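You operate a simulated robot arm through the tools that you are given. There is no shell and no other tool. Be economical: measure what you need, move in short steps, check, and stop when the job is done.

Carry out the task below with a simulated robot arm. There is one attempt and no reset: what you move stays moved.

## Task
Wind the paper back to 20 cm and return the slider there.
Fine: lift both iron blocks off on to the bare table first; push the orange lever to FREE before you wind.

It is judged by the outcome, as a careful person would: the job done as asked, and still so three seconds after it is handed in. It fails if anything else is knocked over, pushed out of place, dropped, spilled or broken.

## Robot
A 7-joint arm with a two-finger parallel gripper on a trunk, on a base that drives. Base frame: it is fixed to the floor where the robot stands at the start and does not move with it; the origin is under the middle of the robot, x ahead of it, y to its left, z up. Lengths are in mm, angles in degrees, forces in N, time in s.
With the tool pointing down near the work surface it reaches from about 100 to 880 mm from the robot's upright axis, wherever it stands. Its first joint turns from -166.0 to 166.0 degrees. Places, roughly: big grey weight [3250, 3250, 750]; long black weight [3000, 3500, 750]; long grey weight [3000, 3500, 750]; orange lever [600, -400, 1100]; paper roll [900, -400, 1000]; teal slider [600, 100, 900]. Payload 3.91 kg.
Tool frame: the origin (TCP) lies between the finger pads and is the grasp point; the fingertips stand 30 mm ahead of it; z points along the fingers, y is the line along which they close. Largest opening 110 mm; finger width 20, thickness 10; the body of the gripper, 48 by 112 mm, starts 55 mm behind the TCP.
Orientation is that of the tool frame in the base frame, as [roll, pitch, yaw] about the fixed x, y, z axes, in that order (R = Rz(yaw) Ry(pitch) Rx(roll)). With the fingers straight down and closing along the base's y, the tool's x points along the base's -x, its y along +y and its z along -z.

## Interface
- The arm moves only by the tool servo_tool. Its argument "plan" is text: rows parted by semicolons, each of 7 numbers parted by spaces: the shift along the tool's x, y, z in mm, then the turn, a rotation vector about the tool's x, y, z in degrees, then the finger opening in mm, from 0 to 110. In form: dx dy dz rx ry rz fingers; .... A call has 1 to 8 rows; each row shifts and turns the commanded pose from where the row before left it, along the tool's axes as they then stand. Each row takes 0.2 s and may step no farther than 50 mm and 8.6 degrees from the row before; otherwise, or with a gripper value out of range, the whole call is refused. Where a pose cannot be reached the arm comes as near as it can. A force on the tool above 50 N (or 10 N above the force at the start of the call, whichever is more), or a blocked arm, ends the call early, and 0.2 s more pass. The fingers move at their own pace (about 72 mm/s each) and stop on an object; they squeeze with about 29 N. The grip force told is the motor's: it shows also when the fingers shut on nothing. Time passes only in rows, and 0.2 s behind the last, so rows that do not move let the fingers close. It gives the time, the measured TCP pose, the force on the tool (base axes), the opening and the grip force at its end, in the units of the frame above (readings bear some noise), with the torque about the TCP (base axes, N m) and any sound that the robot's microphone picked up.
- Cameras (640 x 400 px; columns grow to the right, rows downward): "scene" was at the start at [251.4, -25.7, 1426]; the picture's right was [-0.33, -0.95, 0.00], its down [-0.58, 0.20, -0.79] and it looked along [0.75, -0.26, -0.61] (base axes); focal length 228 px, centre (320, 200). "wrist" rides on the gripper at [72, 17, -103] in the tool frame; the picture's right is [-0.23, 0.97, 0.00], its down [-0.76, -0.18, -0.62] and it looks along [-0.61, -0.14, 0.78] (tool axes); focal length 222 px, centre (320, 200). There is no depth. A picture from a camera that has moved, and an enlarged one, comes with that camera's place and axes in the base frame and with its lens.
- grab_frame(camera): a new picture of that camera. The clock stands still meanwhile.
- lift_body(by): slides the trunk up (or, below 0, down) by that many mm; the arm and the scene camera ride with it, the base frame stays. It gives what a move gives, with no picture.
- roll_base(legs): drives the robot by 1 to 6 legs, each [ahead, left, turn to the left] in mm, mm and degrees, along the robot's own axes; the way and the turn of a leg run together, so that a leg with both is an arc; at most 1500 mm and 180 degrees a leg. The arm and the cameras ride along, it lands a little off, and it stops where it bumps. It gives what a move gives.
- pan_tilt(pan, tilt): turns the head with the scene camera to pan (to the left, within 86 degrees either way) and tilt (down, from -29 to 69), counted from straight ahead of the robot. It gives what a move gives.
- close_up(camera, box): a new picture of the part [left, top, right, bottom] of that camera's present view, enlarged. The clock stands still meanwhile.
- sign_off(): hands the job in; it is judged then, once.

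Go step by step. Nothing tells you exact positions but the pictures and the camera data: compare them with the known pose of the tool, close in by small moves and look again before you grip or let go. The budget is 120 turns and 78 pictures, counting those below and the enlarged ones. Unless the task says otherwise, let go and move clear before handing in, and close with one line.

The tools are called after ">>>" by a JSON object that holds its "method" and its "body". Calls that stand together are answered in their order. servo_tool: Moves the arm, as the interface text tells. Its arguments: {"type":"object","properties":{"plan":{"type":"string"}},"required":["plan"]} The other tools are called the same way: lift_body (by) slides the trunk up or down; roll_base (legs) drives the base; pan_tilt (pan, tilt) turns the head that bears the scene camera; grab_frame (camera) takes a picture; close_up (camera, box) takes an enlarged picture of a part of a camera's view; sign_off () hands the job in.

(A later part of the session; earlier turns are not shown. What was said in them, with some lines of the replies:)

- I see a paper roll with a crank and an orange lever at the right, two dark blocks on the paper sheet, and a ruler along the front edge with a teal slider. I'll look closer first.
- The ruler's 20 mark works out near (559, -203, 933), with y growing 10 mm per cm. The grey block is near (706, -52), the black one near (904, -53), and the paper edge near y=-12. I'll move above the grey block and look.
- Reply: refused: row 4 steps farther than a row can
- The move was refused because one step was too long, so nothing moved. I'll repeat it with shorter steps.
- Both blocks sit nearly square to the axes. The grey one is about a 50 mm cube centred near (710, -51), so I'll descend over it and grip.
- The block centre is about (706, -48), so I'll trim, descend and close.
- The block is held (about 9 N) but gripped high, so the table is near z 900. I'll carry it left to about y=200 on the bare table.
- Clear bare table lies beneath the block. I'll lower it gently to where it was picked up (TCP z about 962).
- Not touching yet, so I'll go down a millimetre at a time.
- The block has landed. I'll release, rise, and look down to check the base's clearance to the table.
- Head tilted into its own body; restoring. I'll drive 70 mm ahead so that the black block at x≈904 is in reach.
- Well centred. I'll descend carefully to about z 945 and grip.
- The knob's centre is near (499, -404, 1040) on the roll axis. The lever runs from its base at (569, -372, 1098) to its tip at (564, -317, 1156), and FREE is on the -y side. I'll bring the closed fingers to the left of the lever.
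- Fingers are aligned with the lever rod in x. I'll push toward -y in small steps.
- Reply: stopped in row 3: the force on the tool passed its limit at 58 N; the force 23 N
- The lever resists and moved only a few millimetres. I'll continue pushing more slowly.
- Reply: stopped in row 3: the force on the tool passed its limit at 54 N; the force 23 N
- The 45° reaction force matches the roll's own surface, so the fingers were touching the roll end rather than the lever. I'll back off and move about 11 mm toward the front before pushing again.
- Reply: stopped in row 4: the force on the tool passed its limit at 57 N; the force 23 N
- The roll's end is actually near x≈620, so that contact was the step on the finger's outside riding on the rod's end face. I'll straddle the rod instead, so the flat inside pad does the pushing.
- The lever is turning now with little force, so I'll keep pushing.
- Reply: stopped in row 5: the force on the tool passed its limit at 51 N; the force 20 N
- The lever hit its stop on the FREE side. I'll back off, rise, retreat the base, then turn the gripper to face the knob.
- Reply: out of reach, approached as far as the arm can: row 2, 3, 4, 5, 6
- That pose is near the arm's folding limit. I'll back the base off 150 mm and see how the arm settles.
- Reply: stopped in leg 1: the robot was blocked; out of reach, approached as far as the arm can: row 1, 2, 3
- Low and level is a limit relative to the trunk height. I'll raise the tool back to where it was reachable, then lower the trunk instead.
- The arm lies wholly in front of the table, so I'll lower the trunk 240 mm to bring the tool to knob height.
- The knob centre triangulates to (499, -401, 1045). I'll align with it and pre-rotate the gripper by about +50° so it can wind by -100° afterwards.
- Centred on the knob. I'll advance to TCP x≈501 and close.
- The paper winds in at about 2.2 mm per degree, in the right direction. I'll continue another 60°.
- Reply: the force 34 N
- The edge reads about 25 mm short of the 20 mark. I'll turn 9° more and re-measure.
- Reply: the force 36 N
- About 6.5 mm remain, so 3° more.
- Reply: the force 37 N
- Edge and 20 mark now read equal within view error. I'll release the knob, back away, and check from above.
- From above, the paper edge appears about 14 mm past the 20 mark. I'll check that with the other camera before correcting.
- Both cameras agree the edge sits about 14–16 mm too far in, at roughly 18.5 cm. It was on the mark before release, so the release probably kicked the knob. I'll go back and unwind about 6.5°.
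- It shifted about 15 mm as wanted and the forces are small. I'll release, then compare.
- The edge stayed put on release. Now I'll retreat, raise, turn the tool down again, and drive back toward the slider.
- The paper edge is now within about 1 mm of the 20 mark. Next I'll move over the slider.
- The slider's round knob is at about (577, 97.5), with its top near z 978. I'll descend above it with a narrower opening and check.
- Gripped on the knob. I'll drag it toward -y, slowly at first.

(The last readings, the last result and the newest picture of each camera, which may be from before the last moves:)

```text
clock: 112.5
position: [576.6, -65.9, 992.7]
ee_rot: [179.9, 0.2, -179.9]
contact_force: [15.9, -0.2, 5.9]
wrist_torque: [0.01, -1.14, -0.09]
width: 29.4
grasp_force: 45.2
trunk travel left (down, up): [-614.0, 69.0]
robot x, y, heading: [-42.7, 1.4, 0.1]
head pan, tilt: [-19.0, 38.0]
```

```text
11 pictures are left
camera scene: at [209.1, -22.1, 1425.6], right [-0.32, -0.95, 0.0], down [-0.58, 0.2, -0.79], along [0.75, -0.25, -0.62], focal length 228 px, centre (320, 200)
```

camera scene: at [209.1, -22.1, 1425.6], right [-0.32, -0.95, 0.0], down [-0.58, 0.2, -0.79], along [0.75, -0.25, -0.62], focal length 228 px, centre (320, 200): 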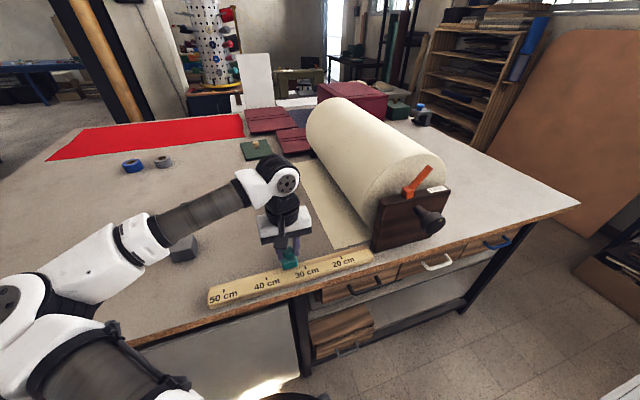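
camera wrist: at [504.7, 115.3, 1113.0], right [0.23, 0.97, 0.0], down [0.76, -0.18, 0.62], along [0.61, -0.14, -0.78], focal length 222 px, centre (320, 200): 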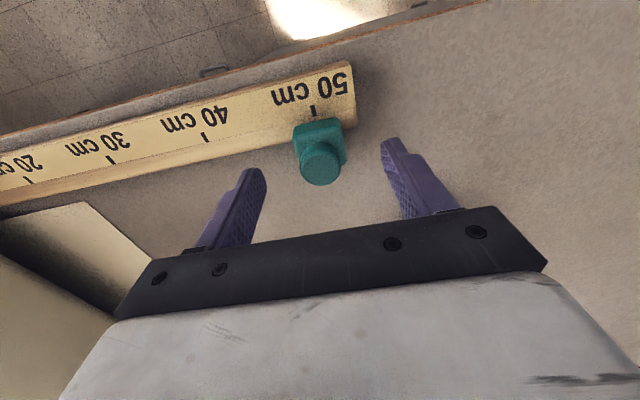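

>>> {"method": "servo_tool", "body": {"plan": "-1.5 -25 0 0 0 0 20; 0 -25 0 0 0 0 20; 0 -25 0 0 0 0 20; 0 -25 0 0 0 0 20; 0 -20 0 0 0 0 20; 0 -14 0 0 0 0 20; 0 0 0 0 0 0 20"}}

>>> {"method": "close_up", "body": {"camera": "scene", "box": [270, 200, 410, 300]}}

```text
clock: 114.1
position: [575.7, -202.3, 992.6]
ee_rot: [180.0, 0.0, 179.9]
contact_force: [-12.8, 0.6, -4.3]
wrist_torque: [0.03, 1.25, -0.03]
width: 29.3
grasp_force: 45.1
trunk travel left (down, up): [-614.0, 69.0]
robot x, y, heading: [-43.4, 3.2, 0.4]
head pan, tilt: [-19.0, 38.0]
```

```text
4.00 times, centred on (340, 250) of scene
camera zoom: at [207.5, -22.2, 1425.9], right [-0.32, -0.95, 0.0], down [-0.58, 0.2, -0.79], along [0.75, -0.25, -0.62], focal length 912 px, centre (240, 0)
```

zoom: 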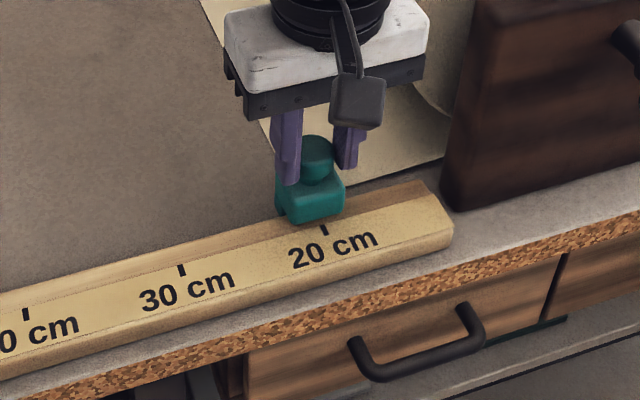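

The slider lines up with the 20 mark. I'll release, rise, and verify from above.

>>> {"method": "servo_tool", "body": {"plan": "1 0 0 0 0 0 20; 0 0 0 0 0 0 45; 0 0 0 0 0 0 75; 0 0 0 0 0 0 75; 0 0 -30 0 0 0 75; 0 0 -45 0 0 0 75; 0 0 -45 0 0 0 75; 0 0 -45 0 0 0 75"}}

>>> {"method": "servo_tool", "body": {"plan": "0 0 -45 0 0 0 75; 0 0 -40 0 0 0 75; 0 0 0 0 0 0 75"}}

>>> {"method": "close_up", "body": {"camera": "wrist", "box": [265, 10, 375, 120]}}

>>> {"method": "close_up", "body": {"camera": "scene", "box": [270, 180, 410, 300]}}

```text
clock: 115.9
position: [576.7, -199.6, 1158.9]
ee_rot: [179.9, 0.1, 180.0]
contact_force: [-0.4, 0.1, 0.2]
wrist_torque: [-0.02, -0.01, 0.01]
width: 75.1
grasp_force: 0.1
trunk travel left (down, up): [-614.0, 69.0]
robot x, y, heading: [-45.0, 1.0, 0.3]
head pan, tilt: [-19.0, 38.0]
```

```text
clock: 116.7
position: [577.9, -196.7, 1243.1]
ee_rot: [180.0, 0.2, -180.0]
contact_force: [0.1, -0.5, -0.6]
wrist_torque: [0.0, 0.02, -0.03]
width: 75.2
grasp_force: 0.1
trunk travel left (down, up): [-614.0, 69.0]
robot x, y, heading: [-40.0, 3.7, 0.3]
head pan, tilt: [-19.0, 38.0]
```

```text
3.64 times, centred on (320, 65) of wrist
camera zoom: at [505.1, -181.0, 1346.9], right [0.23, 0.97, 0.0], down [0.76, -0.18, 0.62], along [0.61, -0.14, -0.78], focal length 808 px, centre (320, 691)
```

zoom: 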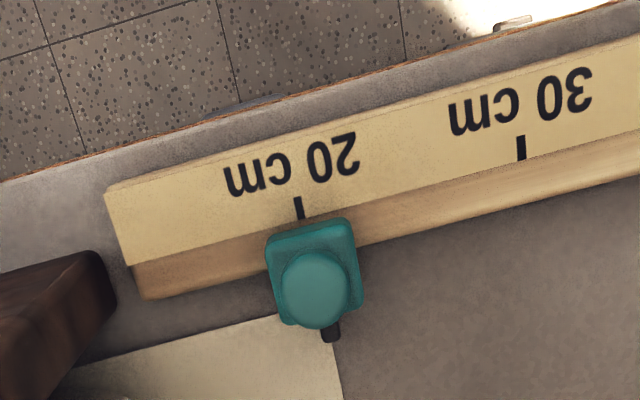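

```text
3.33 times, centred on (340, 240) of scene
camera zoom: at [208.7, -22.1, 1425.7], right [-0.32, -0.95, 0.0], down [-0.58, 0.2, -0.79], along [0.75, -0.25, -0.62], focal length 760 px, centre (253, 67)
```

zoom: 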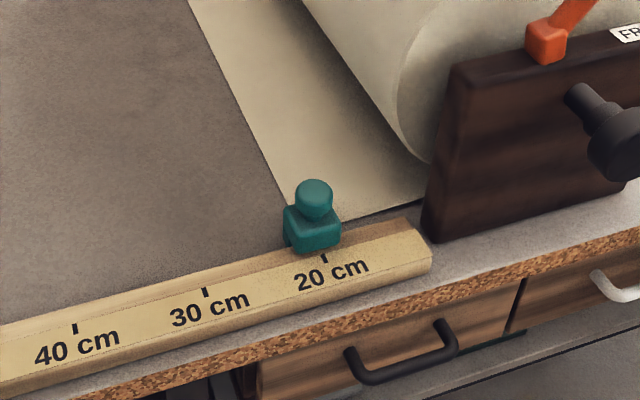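

Seen from above, the paper edge and the slider pointer both sit at the 20 mark within about 2 mm. The lever is at FREE, both blocks stand on the bare table, and the gripper is clear, so I'm handing in.

>>> {"method": "sign_off", "body": {}}

```text
The job is handed in.
```

The paper is wound back to 20 cm and the slider returned there, both within about 2 mm by camera. Both iron blocks are on the bare table, and the orange lever was pushed to FREE before winding. On the way, the fingers pressed the lever's end at over 50 N, the base bumped something unseen behind it, and the paper overshot by about 1.5 cm and was wound back out; the cameras showed nothing out of place, but I didn't look behind the robot.
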